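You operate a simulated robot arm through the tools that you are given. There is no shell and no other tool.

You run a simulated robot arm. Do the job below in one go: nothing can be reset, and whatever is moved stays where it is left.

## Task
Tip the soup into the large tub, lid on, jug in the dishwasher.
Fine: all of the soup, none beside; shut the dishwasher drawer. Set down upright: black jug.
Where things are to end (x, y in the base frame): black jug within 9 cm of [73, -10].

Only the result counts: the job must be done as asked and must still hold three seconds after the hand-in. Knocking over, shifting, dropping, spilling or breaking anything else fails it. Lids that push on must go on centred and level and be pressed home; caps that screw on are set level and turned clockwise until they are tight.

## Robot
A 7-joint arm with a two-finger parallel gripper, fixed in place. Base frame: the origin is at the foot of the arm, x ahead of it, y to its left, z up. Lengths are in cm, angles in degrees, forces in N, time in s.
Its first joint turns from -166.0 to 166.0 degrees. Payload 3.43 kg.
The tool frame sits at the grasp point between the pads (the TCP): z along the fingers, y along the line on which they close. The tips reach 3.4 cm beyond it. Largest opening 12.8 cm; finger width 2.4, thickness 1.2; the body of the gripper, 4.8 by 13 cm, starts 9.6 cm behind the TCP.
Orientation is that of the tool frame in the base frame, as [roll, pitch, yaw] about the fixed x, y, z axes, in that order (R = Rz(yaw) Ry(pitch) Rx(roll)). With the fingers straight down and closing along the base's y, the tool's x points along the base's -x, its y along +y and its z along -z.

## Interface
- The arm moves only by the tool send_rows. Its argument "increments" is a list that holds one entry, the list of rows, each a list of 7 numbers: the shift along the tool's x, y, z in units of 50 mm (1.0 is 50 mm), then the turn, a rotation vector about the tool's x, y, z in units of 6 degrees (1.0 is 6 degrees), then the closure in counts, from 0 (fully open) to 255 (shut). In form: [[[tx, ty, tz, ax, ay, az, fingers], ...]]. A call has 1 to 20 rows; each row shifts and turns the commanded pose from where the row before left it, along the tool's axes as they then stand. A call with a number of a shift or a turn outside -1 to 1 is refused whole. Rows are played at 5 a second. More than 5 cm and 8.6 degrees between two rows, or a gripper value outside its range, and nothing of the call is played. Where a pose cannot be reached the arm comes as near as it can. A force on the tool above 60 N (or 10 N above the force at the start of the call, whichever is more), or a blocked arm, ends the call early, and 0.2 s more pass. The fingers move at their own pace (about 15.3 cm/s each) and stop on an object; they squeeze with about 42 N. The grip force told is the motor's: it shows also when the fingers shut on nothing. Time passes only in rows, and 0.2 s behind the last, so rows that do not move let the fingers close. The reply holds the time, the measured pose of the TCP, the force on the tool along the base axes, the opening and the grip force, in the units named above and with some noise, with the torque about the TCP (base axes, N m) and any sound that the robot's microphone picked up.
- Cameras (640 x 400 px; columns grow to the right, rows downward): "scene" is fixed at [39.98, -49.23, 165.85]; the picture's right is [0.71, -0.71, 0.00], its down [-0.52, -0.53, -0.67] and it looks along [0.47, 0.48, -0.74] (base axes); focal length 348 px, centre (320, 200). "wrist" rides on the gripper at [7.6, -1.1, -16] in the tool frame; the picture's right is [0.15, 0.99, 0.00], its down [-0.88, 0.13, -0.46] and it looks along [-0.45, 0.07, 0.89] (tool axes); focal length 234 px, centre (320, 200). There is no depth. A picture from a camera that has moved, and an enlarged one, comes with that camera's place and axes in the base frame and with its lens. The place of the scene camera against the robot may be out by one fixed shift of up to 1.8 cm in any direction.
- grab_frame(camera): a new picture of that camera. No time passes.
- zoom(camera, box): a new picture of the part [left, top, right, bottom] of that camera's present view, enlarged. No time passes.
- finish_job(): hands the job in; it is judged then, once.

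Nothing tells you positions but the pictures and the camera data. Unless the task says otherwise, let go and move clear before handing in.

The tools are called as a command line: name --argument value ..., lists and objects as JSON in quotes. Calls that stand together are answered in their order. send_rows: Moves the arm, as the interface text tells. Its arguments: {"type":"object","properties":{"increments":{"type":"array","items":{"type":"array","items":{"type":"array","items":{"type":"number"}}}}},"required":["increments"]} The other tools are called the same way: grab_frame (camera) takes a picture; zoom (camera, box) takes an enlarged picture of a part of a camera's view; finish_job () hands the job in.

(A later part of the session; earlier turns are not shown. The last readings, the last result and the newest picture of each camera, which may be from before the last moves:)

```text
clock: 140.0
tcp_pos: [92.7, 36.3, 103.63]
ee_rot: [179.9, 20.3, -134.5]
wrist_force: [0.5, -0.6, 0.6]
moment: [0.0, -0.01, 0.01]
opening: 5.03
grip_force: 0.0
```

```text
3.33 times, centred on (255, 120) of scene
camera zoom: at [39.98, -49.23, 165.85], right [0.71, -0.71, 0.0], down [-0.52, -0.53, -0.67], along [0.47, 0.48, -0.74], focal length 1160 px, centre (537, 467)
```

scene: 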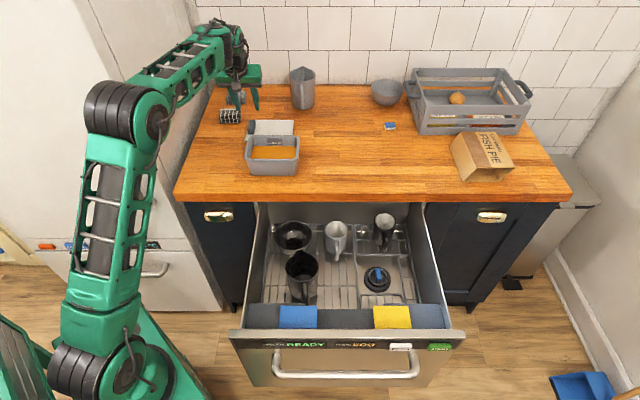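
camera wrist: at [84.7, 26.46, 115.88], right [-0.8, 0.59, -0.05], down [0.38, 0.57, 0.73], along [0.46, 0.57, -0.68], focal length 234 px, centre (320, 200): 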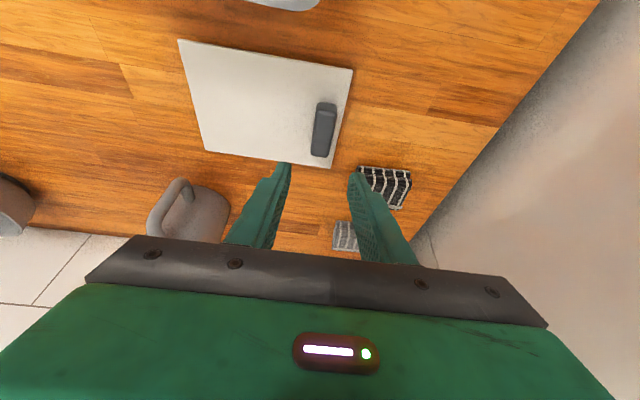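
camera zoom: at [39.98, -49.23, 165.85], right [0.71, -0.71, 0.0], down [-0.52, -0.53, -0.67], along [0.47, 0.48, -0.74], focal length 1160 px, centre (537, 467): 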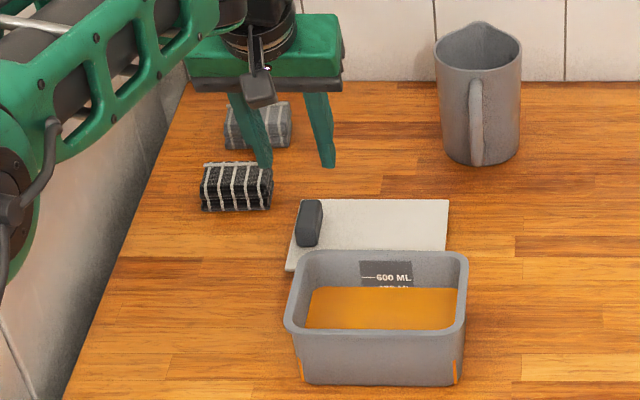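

The grip block is about 2×5 cm and 2 cm tall, centred right under the fingers. I'll lower onto it, stopping just above the lid plate.

send_rows --increments '[[[0.103, 0, 0.279, 0, 0, 0, 155], [0.103, 0, 0.279, 0, 0, 0, 155], [0.103, 0, 0.279, 0, 0, 0, 155], [0.103, 0, 0.279, 0, 0, 0, 155], [0.08, 0, 0.217, 0, 0, 0, 155], [0, 0, 0, 0, 0, 0, 155]]]'

zoom --camera "wrist" --box '[240, 100, 400, 240]'

zoom --camera "scene" --box '[200, 60, 310, 180]'

```text
clock: 141.4
tcp_pos: [92.52, 36.22, 96.64]
ee_rot: [180.0, 20.3, -134.4]
wrist_force: [-0.8, -0.2, 0.1]
moment: [-0.02, -0.03, 0.0]
opening: 5.0
grip_force: 0.0
```

```text
2.86 times, centred on (320, 170) of wrist
camera zoom: at [84.61, 26.35, 108.92], right [-0.8, 0.59, -0.05], down [0.37, 0.57, 0.73], along [0.46, 0.57, -0.68], focal length 669 px, centre (320, 286)
```

zoom: 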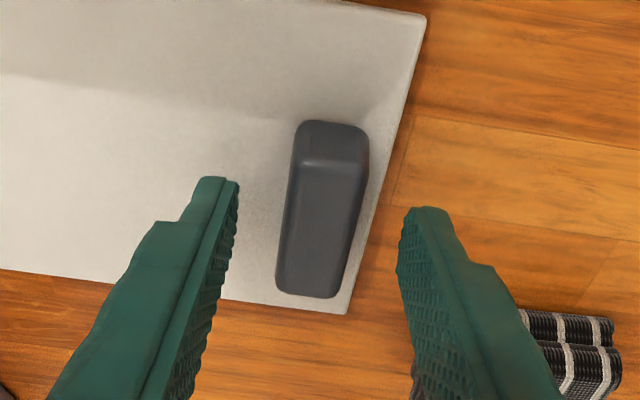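

```text
3.33 times, centred on (255, 120) of scene
camera zoom: at [39.98, -49.23, 165.85], right [0.71, -0.71, 0.0], down [-0.52, -0.53, -0.67], along [0.47, 0.48, -0.74], focal length 1160 px, centre (537, 467)
```

zoom: 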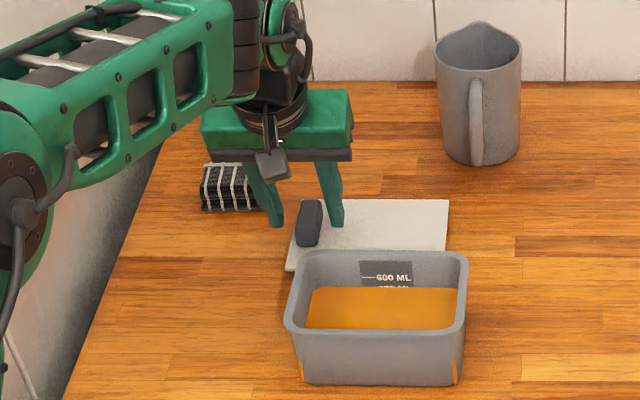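

send_rows --increments '[[[0.03, 0, 0.085, 0, 0, 0, 155], [0.03, 0, 0.085, 0, 0, 0, 155], [0, 0, 0, 0, 0, 0, 155]]]'

zoom --camera "scene" --box '[230, 90, 300, 150]'

```text
clock: 142.2
tcp_pos: [92.58, 36.19, 95.81]
ee_rot: [179.9, 20.2, -134.5]
wrist_force: [-0.8, -1.6, 5.5]
moment: [-0.13, -0.08, -0.06]
opening: 5.02
grip_force: 0.1
```

```text
6.67 times, centred on (265, 120) of scene
camera zoom: at [39.98, -49.23, 165.85], right [0.71, -0.71, 0.0], down [-0.52, -0.53, -0.67], along [0.47, 0.48, -0.74], focal length 2321 px, centre (687, 733)
```

zoom: 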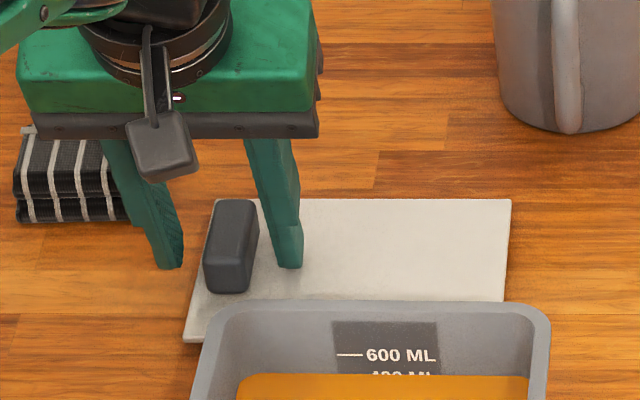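

The fingertip just touches the plate. I'll raise 2 mm and close on the grip.

send_rows --increments '[[[-0.016, 0, -0.043, 0, 0, 0, 155], [0, 0, 0, 0, 0, 0, 200], [0, 0, 0, 0, 0, 0, 255], [0, 0, 0, 0, 0, 0, 255], [0, 0, 0, 0, 0, 0, 255]]]'

zoom --camera "wrist" --box '[200, 60, 440, 240]'

zoom --camera "scene" --box '[230, 90, 300, 150]'

```text
clock: 143.4
tcp_pos: [92.55, 36.27, 96.1]
ee_rot: [180.0, 20.3, -134.4]
wrist_force: [0.3, -0.5, -0.3]
moment: [0.03, 0.01, 0.0]
opening: 2.09
grip_force: 41.0
```

```text
2.22 times, centred on (320, 150) of wrist
camera zoom: at [84.56, 26.34, 108.28], right [-0.8, 0.59, -0.05], down [0.38, 0.57, 0.73], along [0.46, 0.57, -0.68], focal length 520 px, centre (320, 311)
```

zoom: 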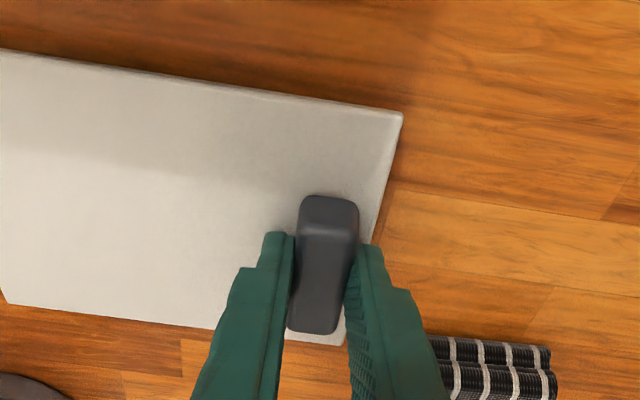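

```text
6.67 times, centred on (265, 120) of scene
camera zoom: at [39.98, -49.23, 165.85], right [0.71, -0.71, 0.0], down [-0.52, -0.53, -0.67], along [0.47, 0.48, -0.74], focal length 2321 px, centre (687, 733)
```

zoom: 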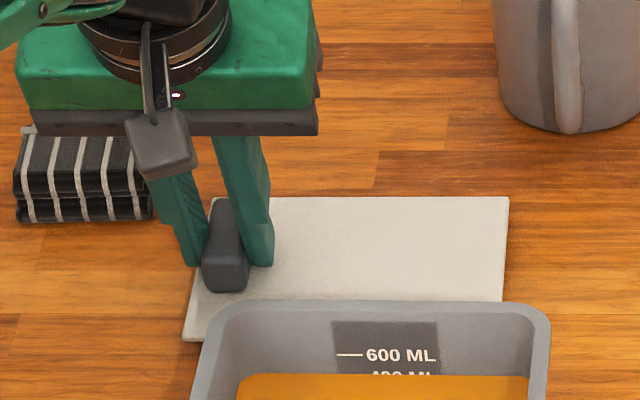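

Grip closed at 2.09 cm on the block. I'll lift the lid slowly.

send_rows --increments '[[[-0.014, 0, -0.038, 0, 0, 0, 255], [-0.021, 0, -0.056, 0, 0, 0, 255], [-0.028, 0, -0.075, 0, 0, 0, 255], [-0.028, 0, -0.075, 0, 0, 0, 255], [-0.028, 0, -0.075, 0, 0, 0, 255], [-0.028, 0, -0.075, 0, 0, 0, 255], [-0.021, 0, -0.056, 0, 0, 0, 255], [0, 0, 0, 0, 0, 0, 255]]]'

zoom --camera "scene" --box '[220, 70, 320, 180]'

grab_frame --camera "wrist"

```text
clock: 145.2
tcp_pos: [92.63, 36.19, 98.36]
ee_rot: [179.9, 20.2, -134.5]
wrist_force: [0.4, -0.1, -0.6]
moment: [0.01, -0.01, -0.01]
opening: 2.07
grip_force: 42.0
```

```text
3.64 times, centred on (270, 125) of scene
camera zoom: at [39.98, -49.23, 165.85], right [0.71, -0.71, 0.0], down [-0.52, -0.53, -0.67], along [0.47, 0.48, -0.74], focal length 1266 px, centre (502, 473)
```

zoom: 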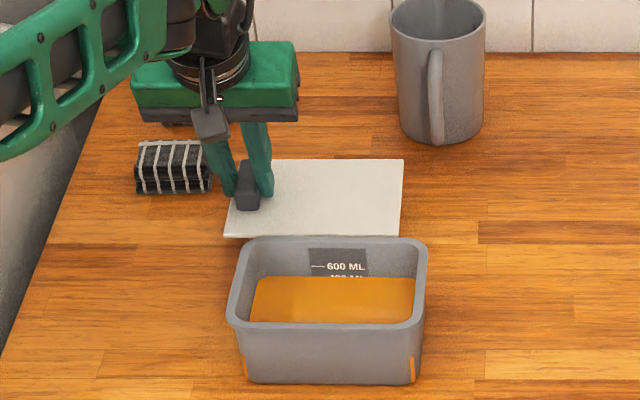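

```text
taken
camera wrist: at [84.68, 26.42, 110.58], right [-0.8, 0.59, -0.05], down [0.38, 0.57, 0.73], along [0.46, 0.57, -0.68], focal length 234 px, centre (320, 200)
```

wrist: 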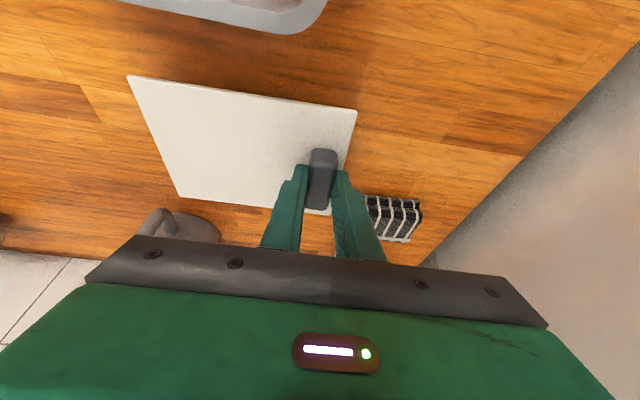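

The lid came up level with the grip. I'll raise it further to clear the tub.

send_rows --increments '[[[-0.035, 0, -0.1, 0, 0, 0, 255], [-0.055, 0, -0.15, 0, 0, 0, 255], [-0.055, 0, -0.15, 0, 0, 0, 255], [-0.055, 0, -0.15, 0, 0, 0, 255], [-0.055, 0, -0.15, 0, 0, 0, 255], [-0.055, 0, -0.15, 0, 0, 0, 255], [-0.055, 0, -0.15, 0, 0, 0, 255], [-0.055, 0, -0.15, 0, 0, 0, 255], [-0.055, 0, -0.15, 0, 0, 0, 255], [-0.055, 0, -0.15, 0, 0, 0, 255], [-0.035, 0, -0.1, 0, 0, 0, 255], [0, 0, 0, 0, 0, 0, 255]]]'

grab_frame --camera "wrist"

zoom --camera "scene" --box '[220, 70, 320, 180]'

```text
clock: 147.8
tcp_pos: [92.6, 36.35, 106.72]
ee_rot: [179.9, 20.3, -134.5]
wrist_force: [0.2, -0.4, -0.7]
moment: [0.02, 0.04, 0.03]
opening: 2.08
grip_force: 42.3
```

```text
taken
camera wrist: at [84.67, 26.45, 118.95], right [-0.8, 0.59, -0.05], down [0.38, 0.57, 0.73], along [0.46, 0.57, -0.68], focal length 234 px, centre (320, 200)
```

wrist: 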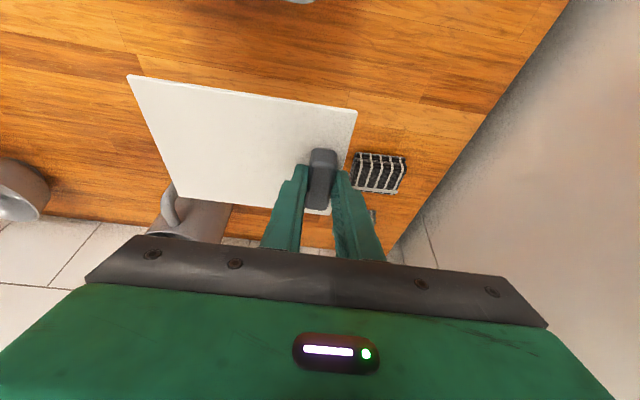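

```text
3.64 times, centred on (270, 125) of scene
camera zoom: at [39.98, -49.23, 165.85], right [0.71, -0.71, 0.0], down [-0.52, -0.53, -0.67], along [0.47, 0.48, -0.74], focal length 1266 px, centre (502, 473)
```

zoom: 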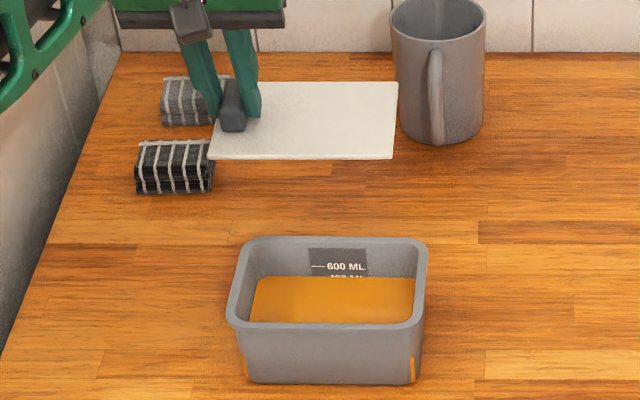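

zoom --camera "wrist" --box '[110, 60, 370, 230]'

```text
2.35 times, centred on (240, 145) of wrist
camera zoom: at [84.67, 26.45, 118.95], right [-0.8, 0.59, -0.05], down [0.38, 0.57, 0.73], along [0.46, 0.57, -0.68], focal length 551 px, centre (508, 329)
```

zoom: 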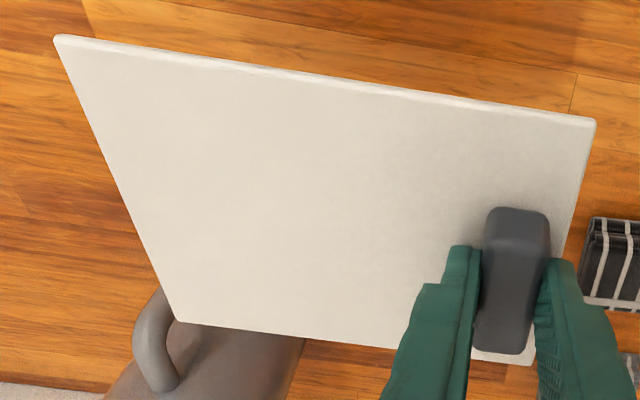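

The lid hangs level with yaw about 45.9°. I'll carry it over the tub, turning it about -1.6° to match the tub.

send_rows --increments '[[[0.08, -0.015, -0.03, 0, 0, 0, 255], [0.15, -0.028, -0.055, 0, 0, 0, 255], [0.2, -0.0366, -0.074, 0.023, 0, 0.0625, 255], [0.2, -0.0366, -0.074, 0.023, 0, 0.0625, 255], [0.2, -0.0366, -0.074, 0.023, 0, 0.0625, 255], [0.2, -0.0366, -0.074, 0.023, 0, 0.0625, 255], [0.2, -0.0366, -0.074, 0, 0, 0, 255], [0.2, -0.0366, -0.074, 0, 0, 0, 255], [0.2, -0.0366, -0.074, 0, 0, 0, 255], [0.2, -0.0366, -0.074, 0, 0, 0, 255], [0.2, -0.0366, -0.074, 0, 0, 0, 255], [0.2, -0.0366, -0.074, 0, 0, 0, 255], [0.2, -0.0366, -0.074, 0, 0, 0, 255], [0.2, -0.0366, -0.074, 0, 0, 0, 255], [0.2, -0.0366, -0.074, 0, 0, 0, 255], [0.2, -0.0366, -0.074, 0, 0, 0, 255], [0.136, -0.025, -0.05, 0, 0, 0, 255], [0, 0, 0, 0, 0, 0, 255]]]'

grab_frame --camera "wrist"

zoom --camera "scene" --box '[220, 70, 320, 180]'

```text
clock: 151.6
tcp_pos: [82.57, 22.24, 106.39]
ee_rot: [179.9, 20.2, -136.0]
wrist_force: [0.1, 0.5, 0.3]
moment: [0.02, 0.07, -0.01]
opening: 2.06
grip_force: 41.7
```

```text
taken
camera wrist: at [74.29, 12.6, 118.76], right [-0.79, 0.62, -0.05], down [0.39, 0.56, 0.73], along [0.48, 0.56, -0.68], focal length 234 px, centre (320, 200)
```

wrist: 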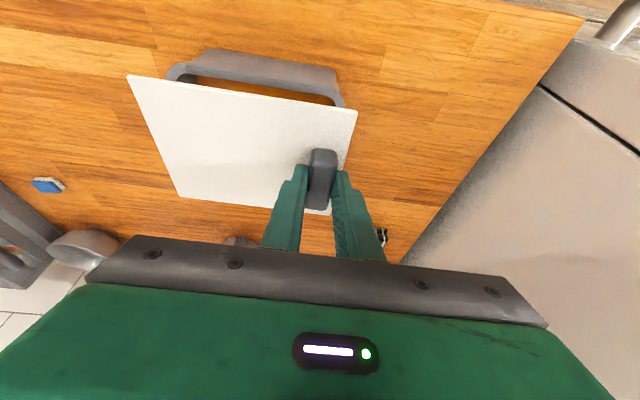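

```text
3.64 times, centred on (270, 125) of scene
camera zoom: at [39.98, -49.23, 165.85], right [0.71, -0.71, 0.0], down [-0.52, -0.53, -0.67], along [0.47, 0.48, -0.74], focal length 1266 px, centre (502, 473)
```

zoom: 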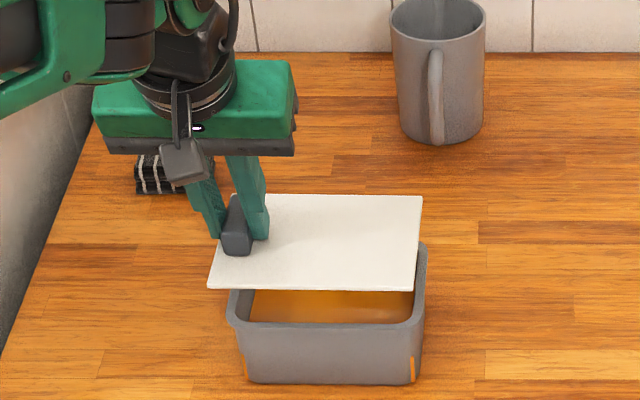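

Nearly over the tub. I'll fine-adjust and lower to about 1 cm above the rim, then check alignment.

send_rows --increments '[[[0.028, -0.02, 0.075, 0, 0, 0, 255], [0.028, -0.02, 0.075, 0, 0, 0, 255], [0.02, 0, 0.075, 0, 0, 0, 255], [0.02, 0, 0.075, 0, 0, 0, 255], [0.028, 0, 0.075, 0, 0, 0, 255], [0.014, 0, 0.04, 0, 0, 0, 255], [0, 0, 0, 0, 0, 0, 255]]]'

zoom --camera "wrist" --box '[110, 40, 370, 230]'

zoom --camera "scene" --box '[230, 100, 310, 180]'

```text
clock: 153.2
tcp_pos: [82.76, 22.32, 104.33]
ee_rot: [179.8, 20.4, -135.9]
wrist_force: [0.7, 0.4, -0.9]
moment: [0.01, 0.02, -0.01]
opening: 2.06
grip_force: 42.0
```

```text
2.11 times, centred on (240, 135) of wrist
camera zoom: at [74.47, 12.7, 116.67], right [-0.79, 0.62, -0.05], down [0.39, 0.56, 0.73], along [0.48, 0.56, -0.68], focal length 493 px, centre (488, 337)
```

zoom: 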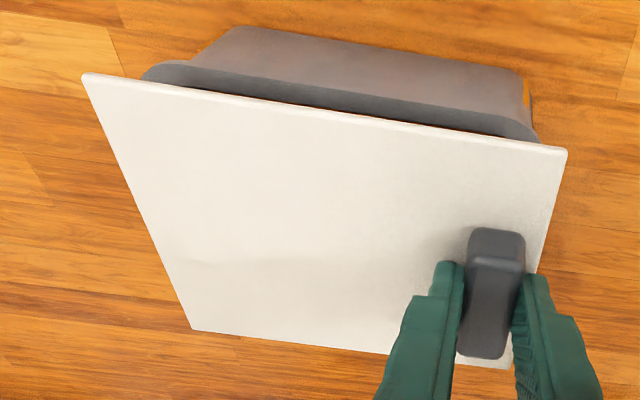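

```text
5.00 times, centred on (270, 140) of scene
camera zoom: at [39.98, -49.23, 165.85], right [0.71, -0.71, 0.0], down [-0.52, -0.53, -0.67], along [0.47, 0.48, -0.74], focal length 1741 px, centre (570, 500)
```

zoom: 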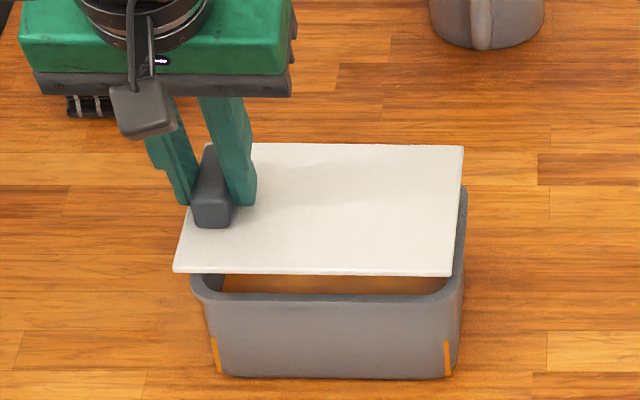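

zoom --camera "scene" --box '[240, 125, 280, 165]'

zoom --camera "scene" --box '[275, 125, 315, 165]'

```text
10.00 times, centred on (260, 145) of scene
camera zoom: at [39.98, -49.23, 165.85], right [0.71, -0.71, 0.0], down [-0.52, -0.53, -0.67], along [0.47, 0.48, -0.74], focal length 3482 px, centre (920, 750)
```

zoom: 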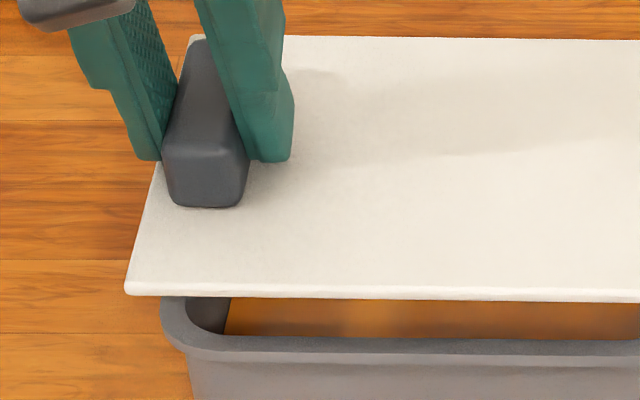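

```text
10.00 times, centred on (295, 145) of scene
camera zoom: at [39.98, -49.23, 165.85], right [0.71, -0.71, 0.0], down [-0.52, -0.53, -0.67], along [0.47, 0.48, -0.74], focal length 3482 px, centre (570, 750)
```

zoom: 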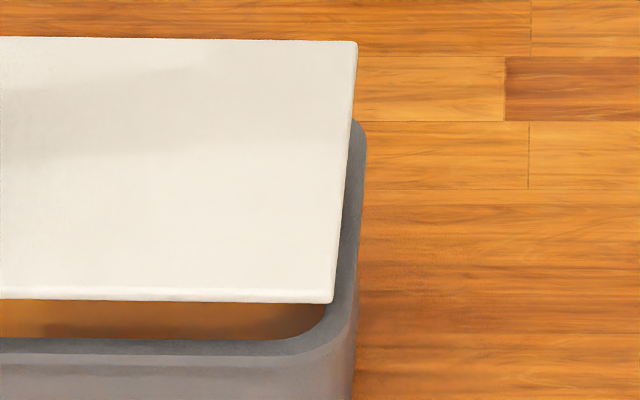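

zoom --camera "scene" --box '[300, 130, 316, 160]'

zoom --camera "scene" --box '[245, 145, 275, 170]'

```text
13.33 times, centred on (308, 145) of scene
camera zoom: at [39.98, -49.23, 165.85], right [0.71, -0.71, 0.0], down [-0.52, -0.53, -0.67], along [0.47, 0.48, -0.74], focal length 4642 px, centre (480, 933)
```

zoom: 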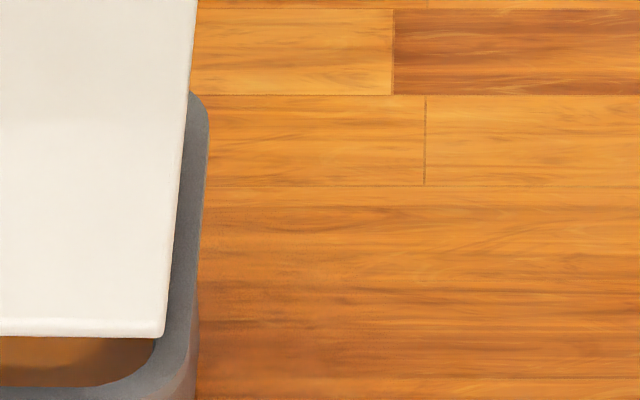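

```text
16.00 times, centred on (260, 158) of scene
camera zoom: at [39.98, -49.23, 165.85], right [0.71, -0.71, 0.0], down [-0.52, -0.53, -0.67], along [0.47, 0.48, -0.74], focal length 5571 px, centre (1280, 880)
```

zoom: 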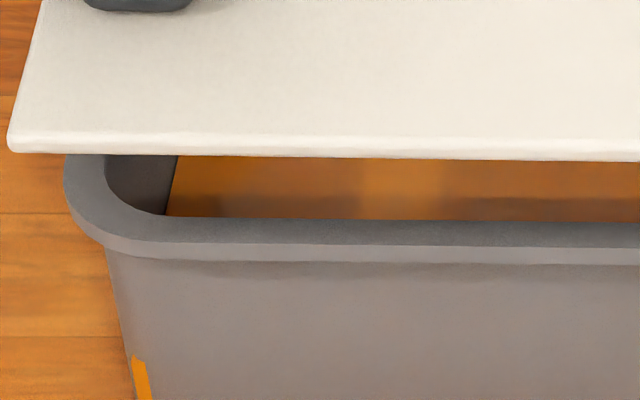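

Comparing lid and tub edges, the yaw is matched but the lid sits about 3 mm too far left. I'll correct that and lower closer.

send_rows --increments '[[[0.018, -0.033, 0.015, 0, 0, 0, 255], [0.018, -0.033, 0.015, 0, 0, 0, 255], [0.014, 0, 0.0375, 0, 0, 0, 255], [0.014, 0, 0.0375, 0, 0, 0, 255], [0.014, 0, 0.0375, 0, 0, 0, 255], [0.014, 0, 0.0375, 0, 0, 0, 255], [0, 0, 0, 0, 0, 0, 255]]]'

zoom --camera "scene" --box '[240, 125, 315, 172]'

zoom --camera "wrist" --box '[110, 40, 370, 230]'

```text
clock: 154.8
tcp_pos: [82.86, 22.07, 103.33]
ee_rot: [179.9, 20.3, -135.9]
wrist_force: [0.1, -0.6, -0.9]
moment: [0.03, -0.01, 0.01]
opening: 2.06
grip_force: 41.7
```

```text
8.51 times, centred on (278, 148) of scene
camera zoom: at [39.98, -49.23, 165.85], right [0.71, -0.71, 0.0], down [-0.52, -0.53, -0.67], along [0.47, 0.48, -0.74], focal length 2963 px, centre (682, 638)
```

zoom: 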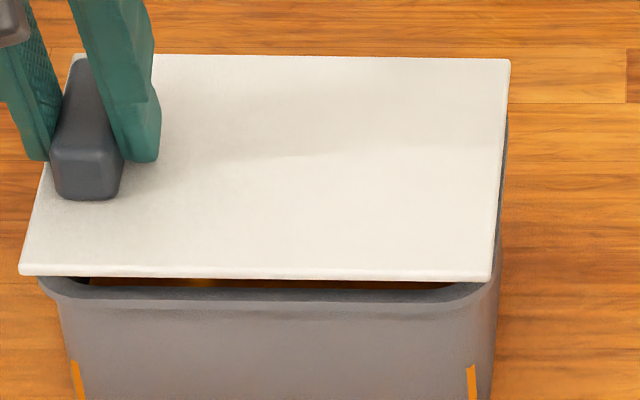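

```text
2.11 times, centred on (240, 135) of wrist
camera zoom: at [74.65, 12.45, 115.65], right [-0.79, 0.62, -0.05], down [0.39, 0.56, 0.73], along [0.48, 0.56, -0.68], focal length 493 px, centre (488, 337)
```

zoom: 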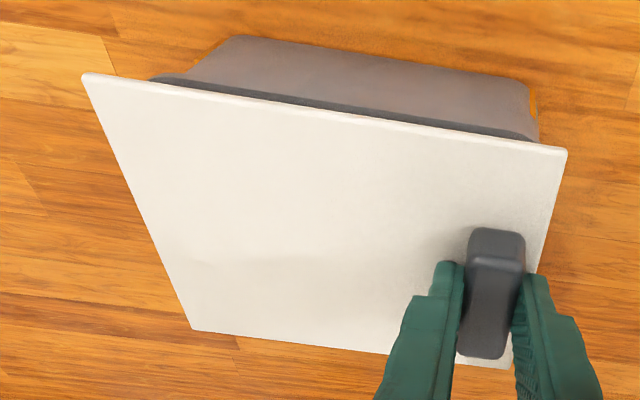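

Alignment is now within about 1 mm. I'll lower gently until contact.

send_rows --increments '[[[0.025, -0.008, 0.02, 0, 0, 0, 255], [0.014, 0, 0.0375, 0, 0, 0, 255], [0.014, 0, 0.0375, 0, 0, 0, 255], [0.007, 0, 0.019, 0, 0, 0, 255], [0, 0, 0, 0, 0, 0, 255]]]'

zoom --camera "scene" --box '[240, 125, 315, 172]'

```text
clock: 156.0
tcp_pos: [82.88, 21.99, 102.86]
ee_rot: [180.0, 20.4, -136.0]
wrist_force: [-0.4, 1.9, 15.1]
moment: [-0.51, 0.3, 0.0]
opening: 2.07
grip_force: 42.7
```

```text
8.51 times, centred on (278, 148) of scene
camera zoom: at [39.98, -49.23, 165.85], right [0.71, -0.71, 0.0], down [-0.52, -0.53, -0.67], along [0.47, 0.48, -0.74], focal length 2963 px, centre (682, 638)
```

zoom: 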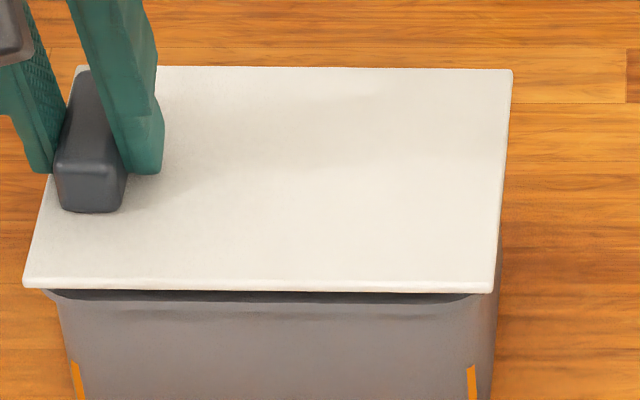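

Contact with 15 N, and the lid is sitting on the rim. I'll release the grip and rise clear to inspect.

send_rows --increments '[[[-0.003, 0, -0.008, 0, 0, 0, 255], [0, 0, 0, 0, 0, 0, 190], [0, 0, 0, 0, 0, 0, 165], [0, 0, 0, 0, 0, 0, 155], [-0.03, 0, -0.09, 0, 0, 0, 155], [-0.07, 0, -0.19, 0, 0, 0, 155], [-0.14, 0, -0.38, 0, 0, 0, 155], [-0.14, 0, -0.38, 0, 0, 0, 155], [-0.14, 0, -0.38, 0, 0, 0, 155], [0, 0, 0, 0, 0, 0, 155]]]'

zoom --camera "scene" --box '[230, 115, 320, 185]'

grab_frame --camera "wrist"

```text
clock: 158.2
tcp_pos: [82.72, 21.89, 110.38]
ee_rot: [179.8, 20.3, -136.0]
wrist_force: [-0.5, -0.1, 0.1]
moment: [-0.01, 0.01, 0.04]
opening: 5.02
grip_force: 0.1
```

```text
5.71 times, centred on (275, 150) of scene
camera zoom: at [39.98, -49.23, 165.85], right [0.71, -0.71, 0.0], down [-0.52, -0.53, -0.67], along [0.47, 0.48, -0.74], focal length 1990 px, centre (577, 486)
```

zoom: 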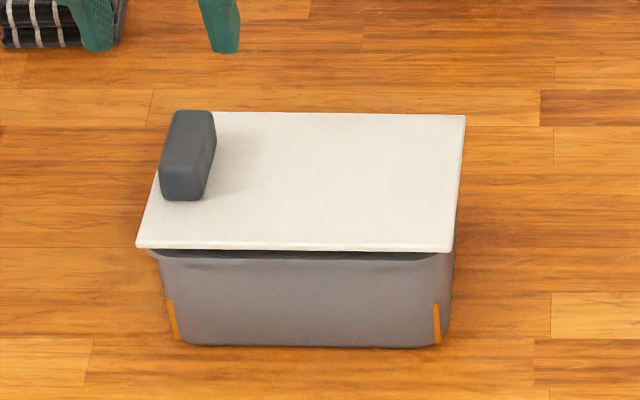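

```text
taken
camera wrist: at [74.6, 12.27, 122.77], right [-0.79, 0.62, -0.05], down [0.39, 0.56, 0.73], along [0.48, 0.56, -0.68], focal length 234 px, centre (320, 200)
```

wrist: 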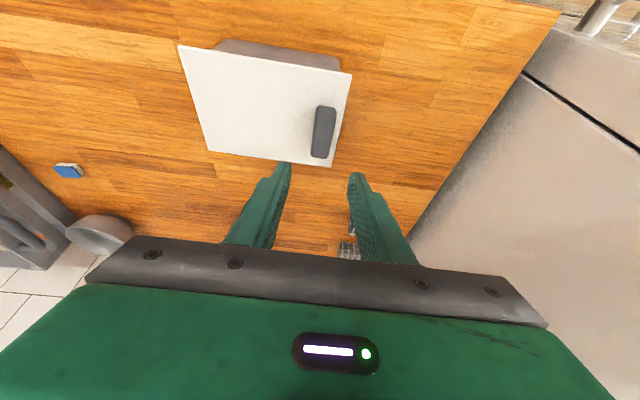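

zoom --camera "scene" --box '[245, 145, 315, 180]'

zoom --camera "wrist" --box '[165, 30, 365, 180]'

```text
9.14 times, centred on (280, 162) of scene
camera zoom: at [39.98, -49.23, 165.85], right [0.71, -0.71, 0.0], down [-0.52, -0.53, -0.67], along [0.47, 0.48, -0.74], focal length 3183 px, centre (686, 543)
```

zoom: 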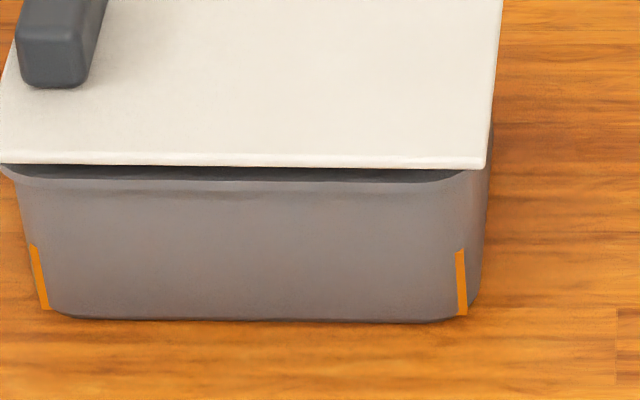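

```text
2.67 times, centred on (265, 105) of wrist
camera zoom: at [74.6, 12.27, 122.77], right [-0.79, 0.62, -0.05], down [0.39, 0.56, 0.73], along [0.48, 0.56, -0.68], focal length 624 px, centre (467, 453)
```

zoom: 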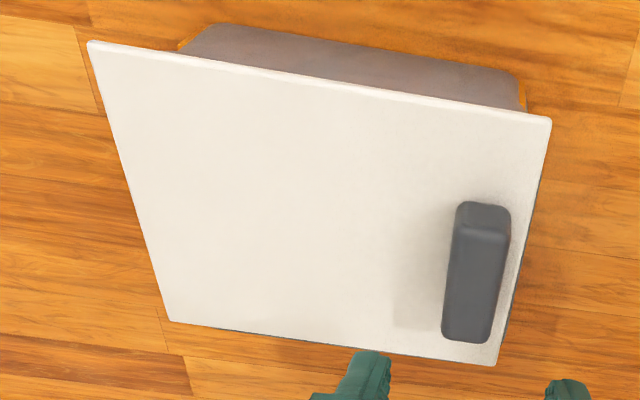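

The lid is centred and rests on the rim, with a shadow gap showing it isn't pressed home yet. I'll make the tool vertical, close the fingers, and position them over the lid centre.

send_rows --increments '[[[0, 0, 0, 0, 0.68, 0, 255], [0, 0, 0, 0, 0.68, 0, 255], [0, 0, 0, 0, 0.68, 0, 255], [0, 0, 0, 0, 0.68, 0, 255], [0, 0, 0, 0, 0.66, 0, 255], [-0.09, -0.4, 0, 0, 0, 0, 255], [-0.09, -0.4, 0, 0, 0, 0, 255], [-0.09, -0.41, 0, 0, 0, 0, 255], [0, 0, 0.4, 0, 0, 0, 255], [0, 0, 0, 0, 0, 0, 255]]]'

grab_frame --camera "wrist"

zoom --camera "scene" --box '[230, 95, 330, 185]'

```text
clock: 160.4
tcp_pos: [87.93, 18.57, 108.4]
ee_rot: [179.8, 0.0, -136.0]
wrist_force: [-0.4, -0.6, -0.5]
moment: [0.0, 0.0, -0.02]
opening: 0.0
grip_force: 33.1
```

```text
taken
camera wrist: at [83.39, 12.34, 124.33], right [-0.79, 0.61, 0.0], down [0.54, 0.7, 0.46], along [0.28, 0.36, -0.89], focal length 234 px, centre (320, 200)
```

wrist: 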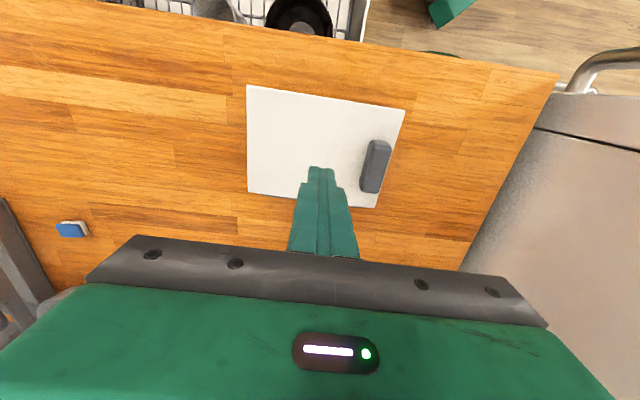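

```text
4.44 times, centred on (280, 140) of scene
camera zoom: at [39.98, -49.23, 165.85], right [0.71, -0.71, 0.0], down [-0.52, -0.53, -0.67], along [0.47, 0.48, -0.74], focal length 1547 px, centre (498, 467)
```

zoom: 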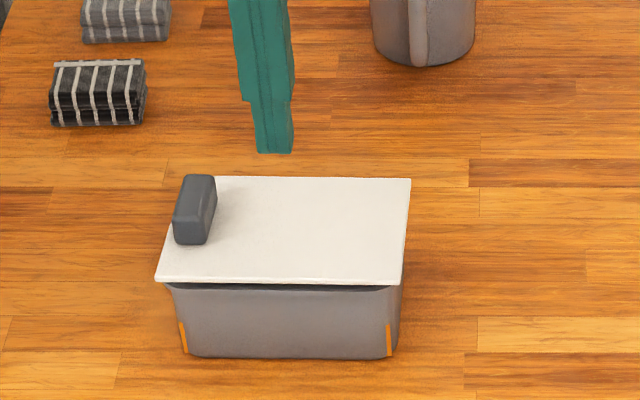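

Fingers are closed over the lid centre. I'll come down to it and press in small steps, watching the force.

send_rows --increments '[[[0, 0, 0.3, 0, 0, 0, 255], [0, 0, 0.3, 0, 0, 0, 255], [0, 0, 0.3, 0, 0, 0, 255], [0, 0, 0.14, 0, 0, 0, 255], [0, 0, 0.04, 0, 0, 0, 255], [0, 0, 0.04, 0, 0, 0, 255], [0, 0, 0, 0, 0, 0, 255]]]'

```text
clock: 162.0
tcp_pos: [87.85, 18.47, 102.84]
ee_rot: [179.9, 0.0, -135.9]
wrist_force: [0.1, 0.2, 0.3]
moment: [0.0, 0.02, 0.01]
opening: 0.01
grip_force: 32.8
```

send_rows --increments '[[[0, 0, 0.04, 0, 0, 0, 255], [0, 0, 0.04, 0, 0, 0, 255], [0, 0, 0, 0, 0, 0, 255]]]'

```text
clock: 162.8
tcp_pos: [87.85, 18.49, 102.42]
ee_rot: [180.0, -0.1, -136.0]
wrist_force: [0.1, -0.2, 0.3]
moment: [0.01, 0.01, 0.02]
opening: 0.01
grip_force: 32.5
```

send_rows --increments '[[[0, 0, 0.03, 0, 0, 0, 255], [0, 0, 0.03, 0, 0, 0, 255], [0, 0, 0, 0, 0, 0, 255]]]'

zoom --camera "scene" --box '[230, 95, 330, 185]'

```text
clock: 163.6
tcp_pos: [87.86, 18.4, 102.34]
ee_rot: [-180.0, 0.2, -136.0]
wrist_force: [1.0, 1.1, 25.5]
moment: [-0.17, 0.15, 0.05]
opening: 0.0
grip_force: 33.0
```

```text
4.44 times, centred on (280, 140) of scene
camera zoom: at [39.98, -49.23, 165.85], right [0.71, -0.71, 0.0], down [-0.52, -0.53, -0.67], along [0.47, 0.48, -0.74], focal length 1547 px, centre (498, 467)
```

zoom: 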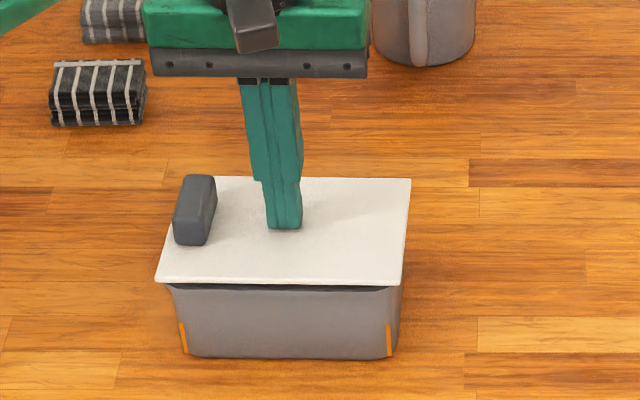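

Lid top found at z≈98.9, with 25 N. I'll increase the pressure gradually.

send_rows --increments '[[[0, 0, 0.015, 0, 0, 0, 255], [0, 0, 0.015, 0, 0, 0, 255], [0, 0, 0, 0, 0, 0, 255]]]'

```text
clock: 164.4
tcp_pos: [87.92, 18.44, 102.35]
ee_rot: [-179.9, 0.3, -135.9]
wrist_force: [-0.9, -1.3, 51.6]
moment: [-0.42, 0.44, -0.08]
opening: 0.0
grip_force: 33.3
```

51 N with no further travel. I'll look at the rim gap under load.

zoom --camera "scene" --box '[245, 140, 315, 180]'

zoom --camera "scene" --box '[290, 140, 315, 170]'

zoom --camera "wrist" --box '[220, 40, 420, 220]'

```text
9.14 times, centred on (280, 160) of scene
camera zoom: at [39.98, -49.23, 165.85], right [0.71, -0.71, 0.0], down [-0.52, -0.53, -0.67], along [0.47, 0.48, -0.74], focal length 3183 px, centre (686, 566)
```

zoom: 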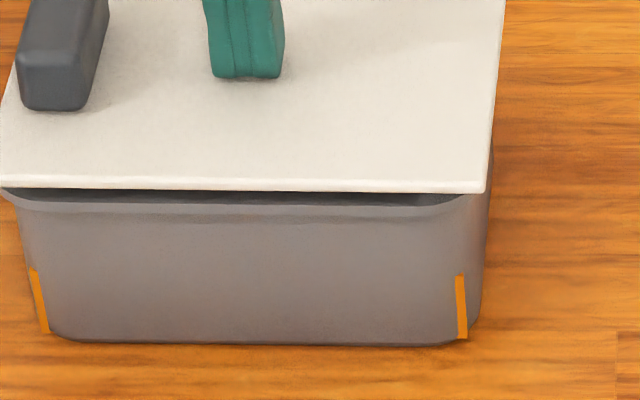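

```text
13.33 times, centred on (302, 155) of scene
camera zoom: at [39.98, -49.23, 165.85], right [0.71, -0.71, 0.0], down [-0.52, -0.53, -0.67], along [0.47, 0.48, -0.74], focal length 4642 px, centre (553, 800)
```

zoom: 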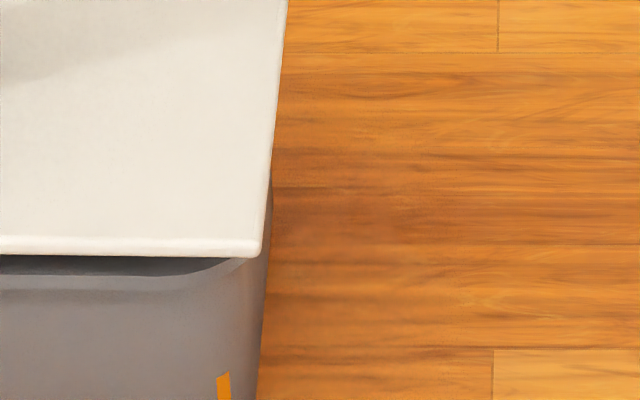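

```text
2.22 times, centred on (320, 130) of wrist
camera zoom: at [83.27, 12.28, 118.17], right [-0.79, 0.61, 0.0], down [0.54, 0.7, 0.46], along [0.28, 0.36, -0.89], focal length 520 px, centre (320, 356)
```

zoom: 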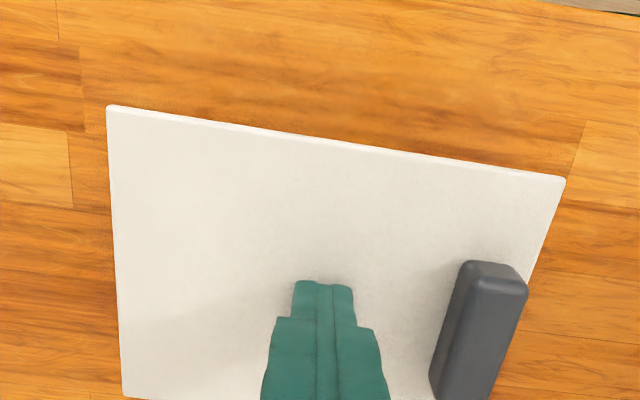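

The plate's underside still sits about 7 mm above the rim: the lid's inner plug hasn't entered. Rather than force it, I'll back off and view it squarely from the front to find the misalignment.

send_rows --increments '[[[0, 0, -0.1, 0, 0, 0, 255], [0, 0, -0.4, 0, 0, 0, 255], [0, 0, -0.8, 0, 0, 0, 255], [0, 0, -0.8, 0, 0, 0, 255], [0.6, 0, 0, 0, -0.5, 0, 255], [0.6, 0, 0, 0, -0.5, 0, 255], [0.6, 0, 0, 0, -0.5, 0, 255], [0.6, 0, 0, 0, -0.5, 0, 255], [0, 0, 0, 0, 0, 0, 255]]]'

grab_frame --camera "scene"

```text
clock: 166.4
tcp_pos: [79.33, 9.94, 111.52]
ee_rot: [179.9, 12.1, -136.0]
wrist_force: [0.1, -0.6, 0.4]
moment: [-0.02, 0.0, 0.0]
opening: 0.0
grip_force: 33.0
```

```text
taken
```

scene: 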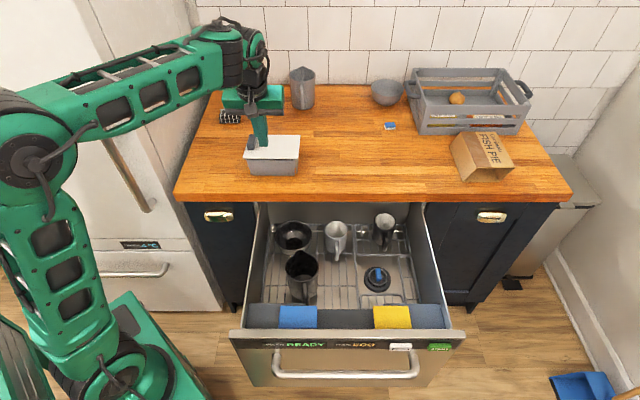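

send_rows --increments '[[[0.5, 0, -0.1, 0, -0.5, 0, 255], [0.5, 0, -0.1, 0, -0.8, 0, 255], [0.2, 0, -0.1, 0, -1, 0, 255], [0, 0, 0, 0, -1, 0, 255], [0, 0, 0, 0, -1, 0, 255], [0, 0, 0, 0, -1, 0, 255], [0, 0, 0, 0, -1, 0, 255], [0, 0, 0, 0, -1, 0, 255], [0, 0, 0, 0, -1, 0, 255], [0, 0, 0, 0, -1, 0, 255], [0, 0, 0, 0, 0, 0, 255]]]'

grab_frame --camera "wrist"

grab_frame --camera "scene"

```text
clock: 168.8
tcp_pos: [74.94, 5.77, 111.43]
ee_rot: [179.8, 67.9, -136.2]
wrist_force: [-0.6, -0.6, 0.8]
moment: [-0.02, -0.03, 0.02]
opening: 0.0
grip_force: 33.1
```

```text
taken
camera wrist: at [63.06, -7.26, 110.37], right [-0.73, 0.67, -0.13], down [-0.15, 0.03, 0.99], along [0.67, 0.74, 0.08], focal length 234 px, centre (320, 200)
```

wrist: 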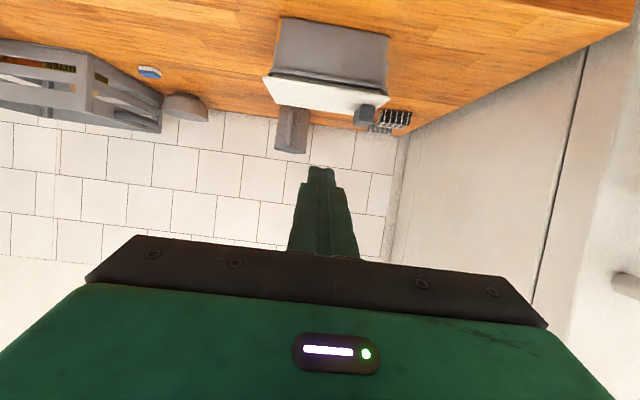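

```text
taken
```

scene: 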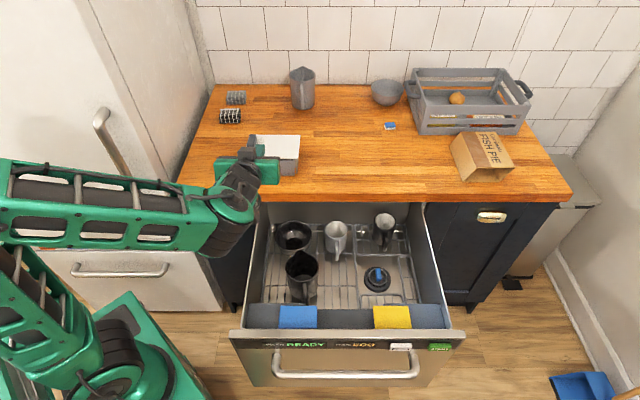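

send_rows --increments '[[[0.53, 0, 0.215, 0, 0, 0, 255], [0.53, 0, 0.215, 0, 0, 0, 255], [0.53, 0, 0.215, 0, 0, 0, 255], [0.53, 0, 0.215, 0, 0, 0, 255], [0, 0, 0, 0, 0, 0, 255]]]'

grab_frame --camera "wrist"

zoom --camera "wrist" --box '[250, 70, 400, 170]'

```text
clock: 170.0
tcp_pos: [74.91, 5.92, 100.05]
ee_rot: [179.9, 67.8, -136.1]
wrist_force: [-0.6, -0.1, 0.2]
moment: [-0.02, 0.01, 0.02]
opening: 0.01
grip_force: 33.0
```

```text
taken
camera wrist: at [63.02, -7.17, 99.01], right [-0.73, 0.67, -0.13], down [-0.15, 0.03, 0.99], along [0.67, 0.74, 0.08], focal length 234 px, centre (320, 200)
```

wrist: 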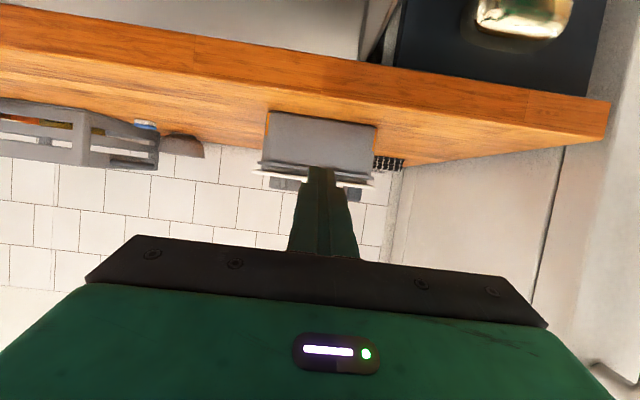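

```text
4.00 times, centred on (325, 120) of wrist
camera zoom: at [63.02, -7.17, 99.01], right [-0.73, 0.67, -0.13], down [-0.15, 0.03, 0.99], along [0.67, 0.74, 0.08], focal length 937 px, centre (300, 520)
```

zoom: 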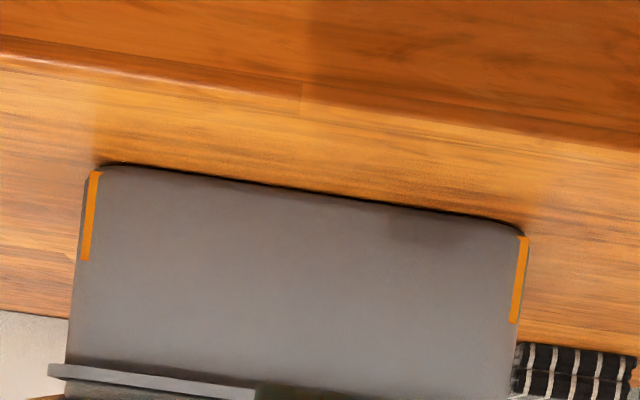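

send_rows --increments '[[[0, 0, 0, 0, 0, 0, 0], [0, 0, 0, 0, 0, 0, 0], [0, 0, 0, 0, 0, 0, 0], [0, 0, 0, 0, 0, 0, 0]]]'

zoom --camera "wrist" --box '[250, 100, 390, 200]'

zoom --camera "wrist" --box '[250, 150, 310, 195]'

zoom --camera "wrist" --box '[320, 160, 380, 205]'

```text
clock: 171.0
tcp_pos: [74.85, 5.97, 100.05]
ee_rot: [179.8, 67.8, -136.3]
wrist_force: [-1.0, -0.1, 0.1]
moment: [0.01, 0.0, 0.0]
opening: 12.8
grip_force: 0.0
```

```text
4.00 times, centred on (320, 150) of wrist
camera zoom: at [63.03, -7.17, 99.04], right [-0.73, 0.67, -0.13], down [-0.15, 0.03, 0.99], along [0.67, 0.74, 0.08], focal length 937 px, centre (320, 400)
```

zoom: 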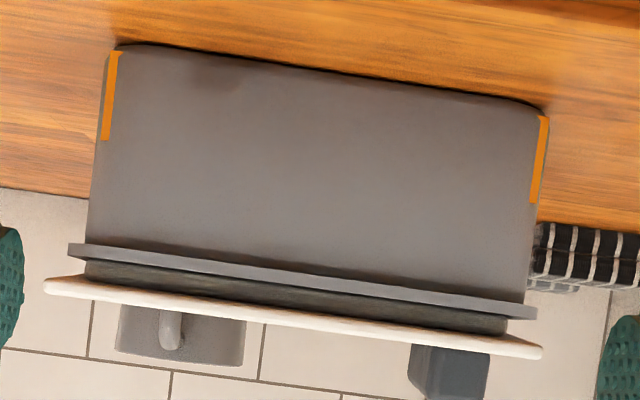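

```text
8.89 times, centred on (280, 172) of wrist
camera zoom: at [63.03, -7.17, 99.04], right [-0.73, 0.67, -0.13], down [-0.15, 0.03, 0.99], along [0.67, 0.74, 0.08], focal length 2082 px, centre (676, 444)
```

zoom: 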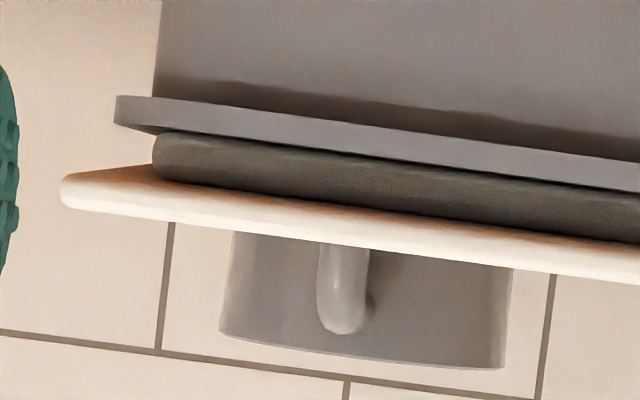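

```text
8.89 times, centred on (350, 182) of wrist
camera zoom: at [63.03, -7.17, 99.04], right [-0.73, 0.67, -0.13], down [-0.15, 0.03, 0.99], along [0.67, 0.74, 0.08], focal length 2082 px, centre (53, 356)
```

zoom: 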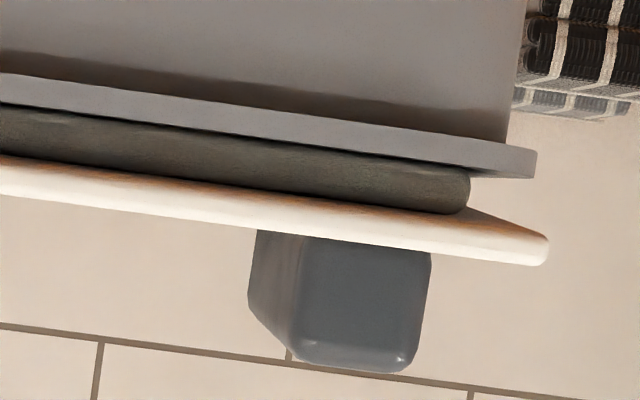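

Now it's clear: the dark plug under the plate sits on the rim, and the lid is 1.5–2 mm too far right (+v), with a very tight fit. I'll go back up, regrip the knob and shift the lid.

send_rows --increments '[[[-0.6, 0, -0.24, 0, 0, 0, 155], [-0.6, 0, -0.24, 0, 0, 0, 155], [-0.6, 0, -0.24, 0, 0, 0, 155], [-0.5, 0, -0.2, 0, 0, 0, 155], [0, 0, 0, 0, 1, 0, 155], [0, 0, 0, 0, 1, 0, 155], [0, 0, 0, 0, 1, 0, 155], [0, 0, 0, 0, 1, 0, 155], [0, 0, 0, 0, 1, 0, 155], [0, 0, 0, 0, 1, 0, 155], [0, 0, 0, 0, 1, 0, 155], [0, 0, 0, 0, 0.92, 0, 155], [0, 0, 0, 0, 0, 0, 155]]]'

```text
clock: 173.8
tcp_pos: [74.85, 5.9, 112.33]
ee_rot: [179.9, 20.2, -136.1]
wrist_force: [-0.4, 0.5, 0.8]
moment: [0.03, -0.02, 0.01]
opening: 5.03
grip_force: 0.1
```

send_rows --increments '[[[-0.603, 0.245, 0.307, 0, 0, 0, 155], [-0.603, 0.245, 0.307, 0, 0, 0, 155], [-0.603, 0.245, 0.307, 0, 0, 0, 155], [-0.603, 0.245, 0.307, 0, 0, 0, 155], [-0.603, 0.245, 0.307, 0, 0, 0, 155], [0, 0, 0, 0, 0, 0, 155], [0, 0, 0, 0, 0, 0, 155]]]'

zoom --camera "wrist" --box '[165, 30, 365, 180]'

```text
clock: 175.4
tcp_pos: [82.68, 22.21, 110.37]
ee_rot: [179.9, 20.3, -136.1]
wrist_force: [0.3, -0.5, 0.4]
moment: [0.03, -0.02, -0.03]
opening: 5.01
grip_force: 0.0
```

```text
2.67 times, centred on (265, 105) of wrist
camera zoom: at [74.46, 12.55, 122.69], right [-0.79, 0.62, -0.05], down [0.39, 0.56, 0.73], along [0.48, 0.56, -0.68], focal length 624 px, centre (467, 453)
```

zoom: 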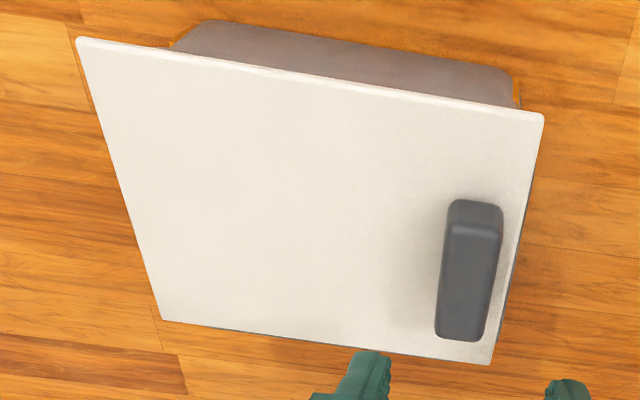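

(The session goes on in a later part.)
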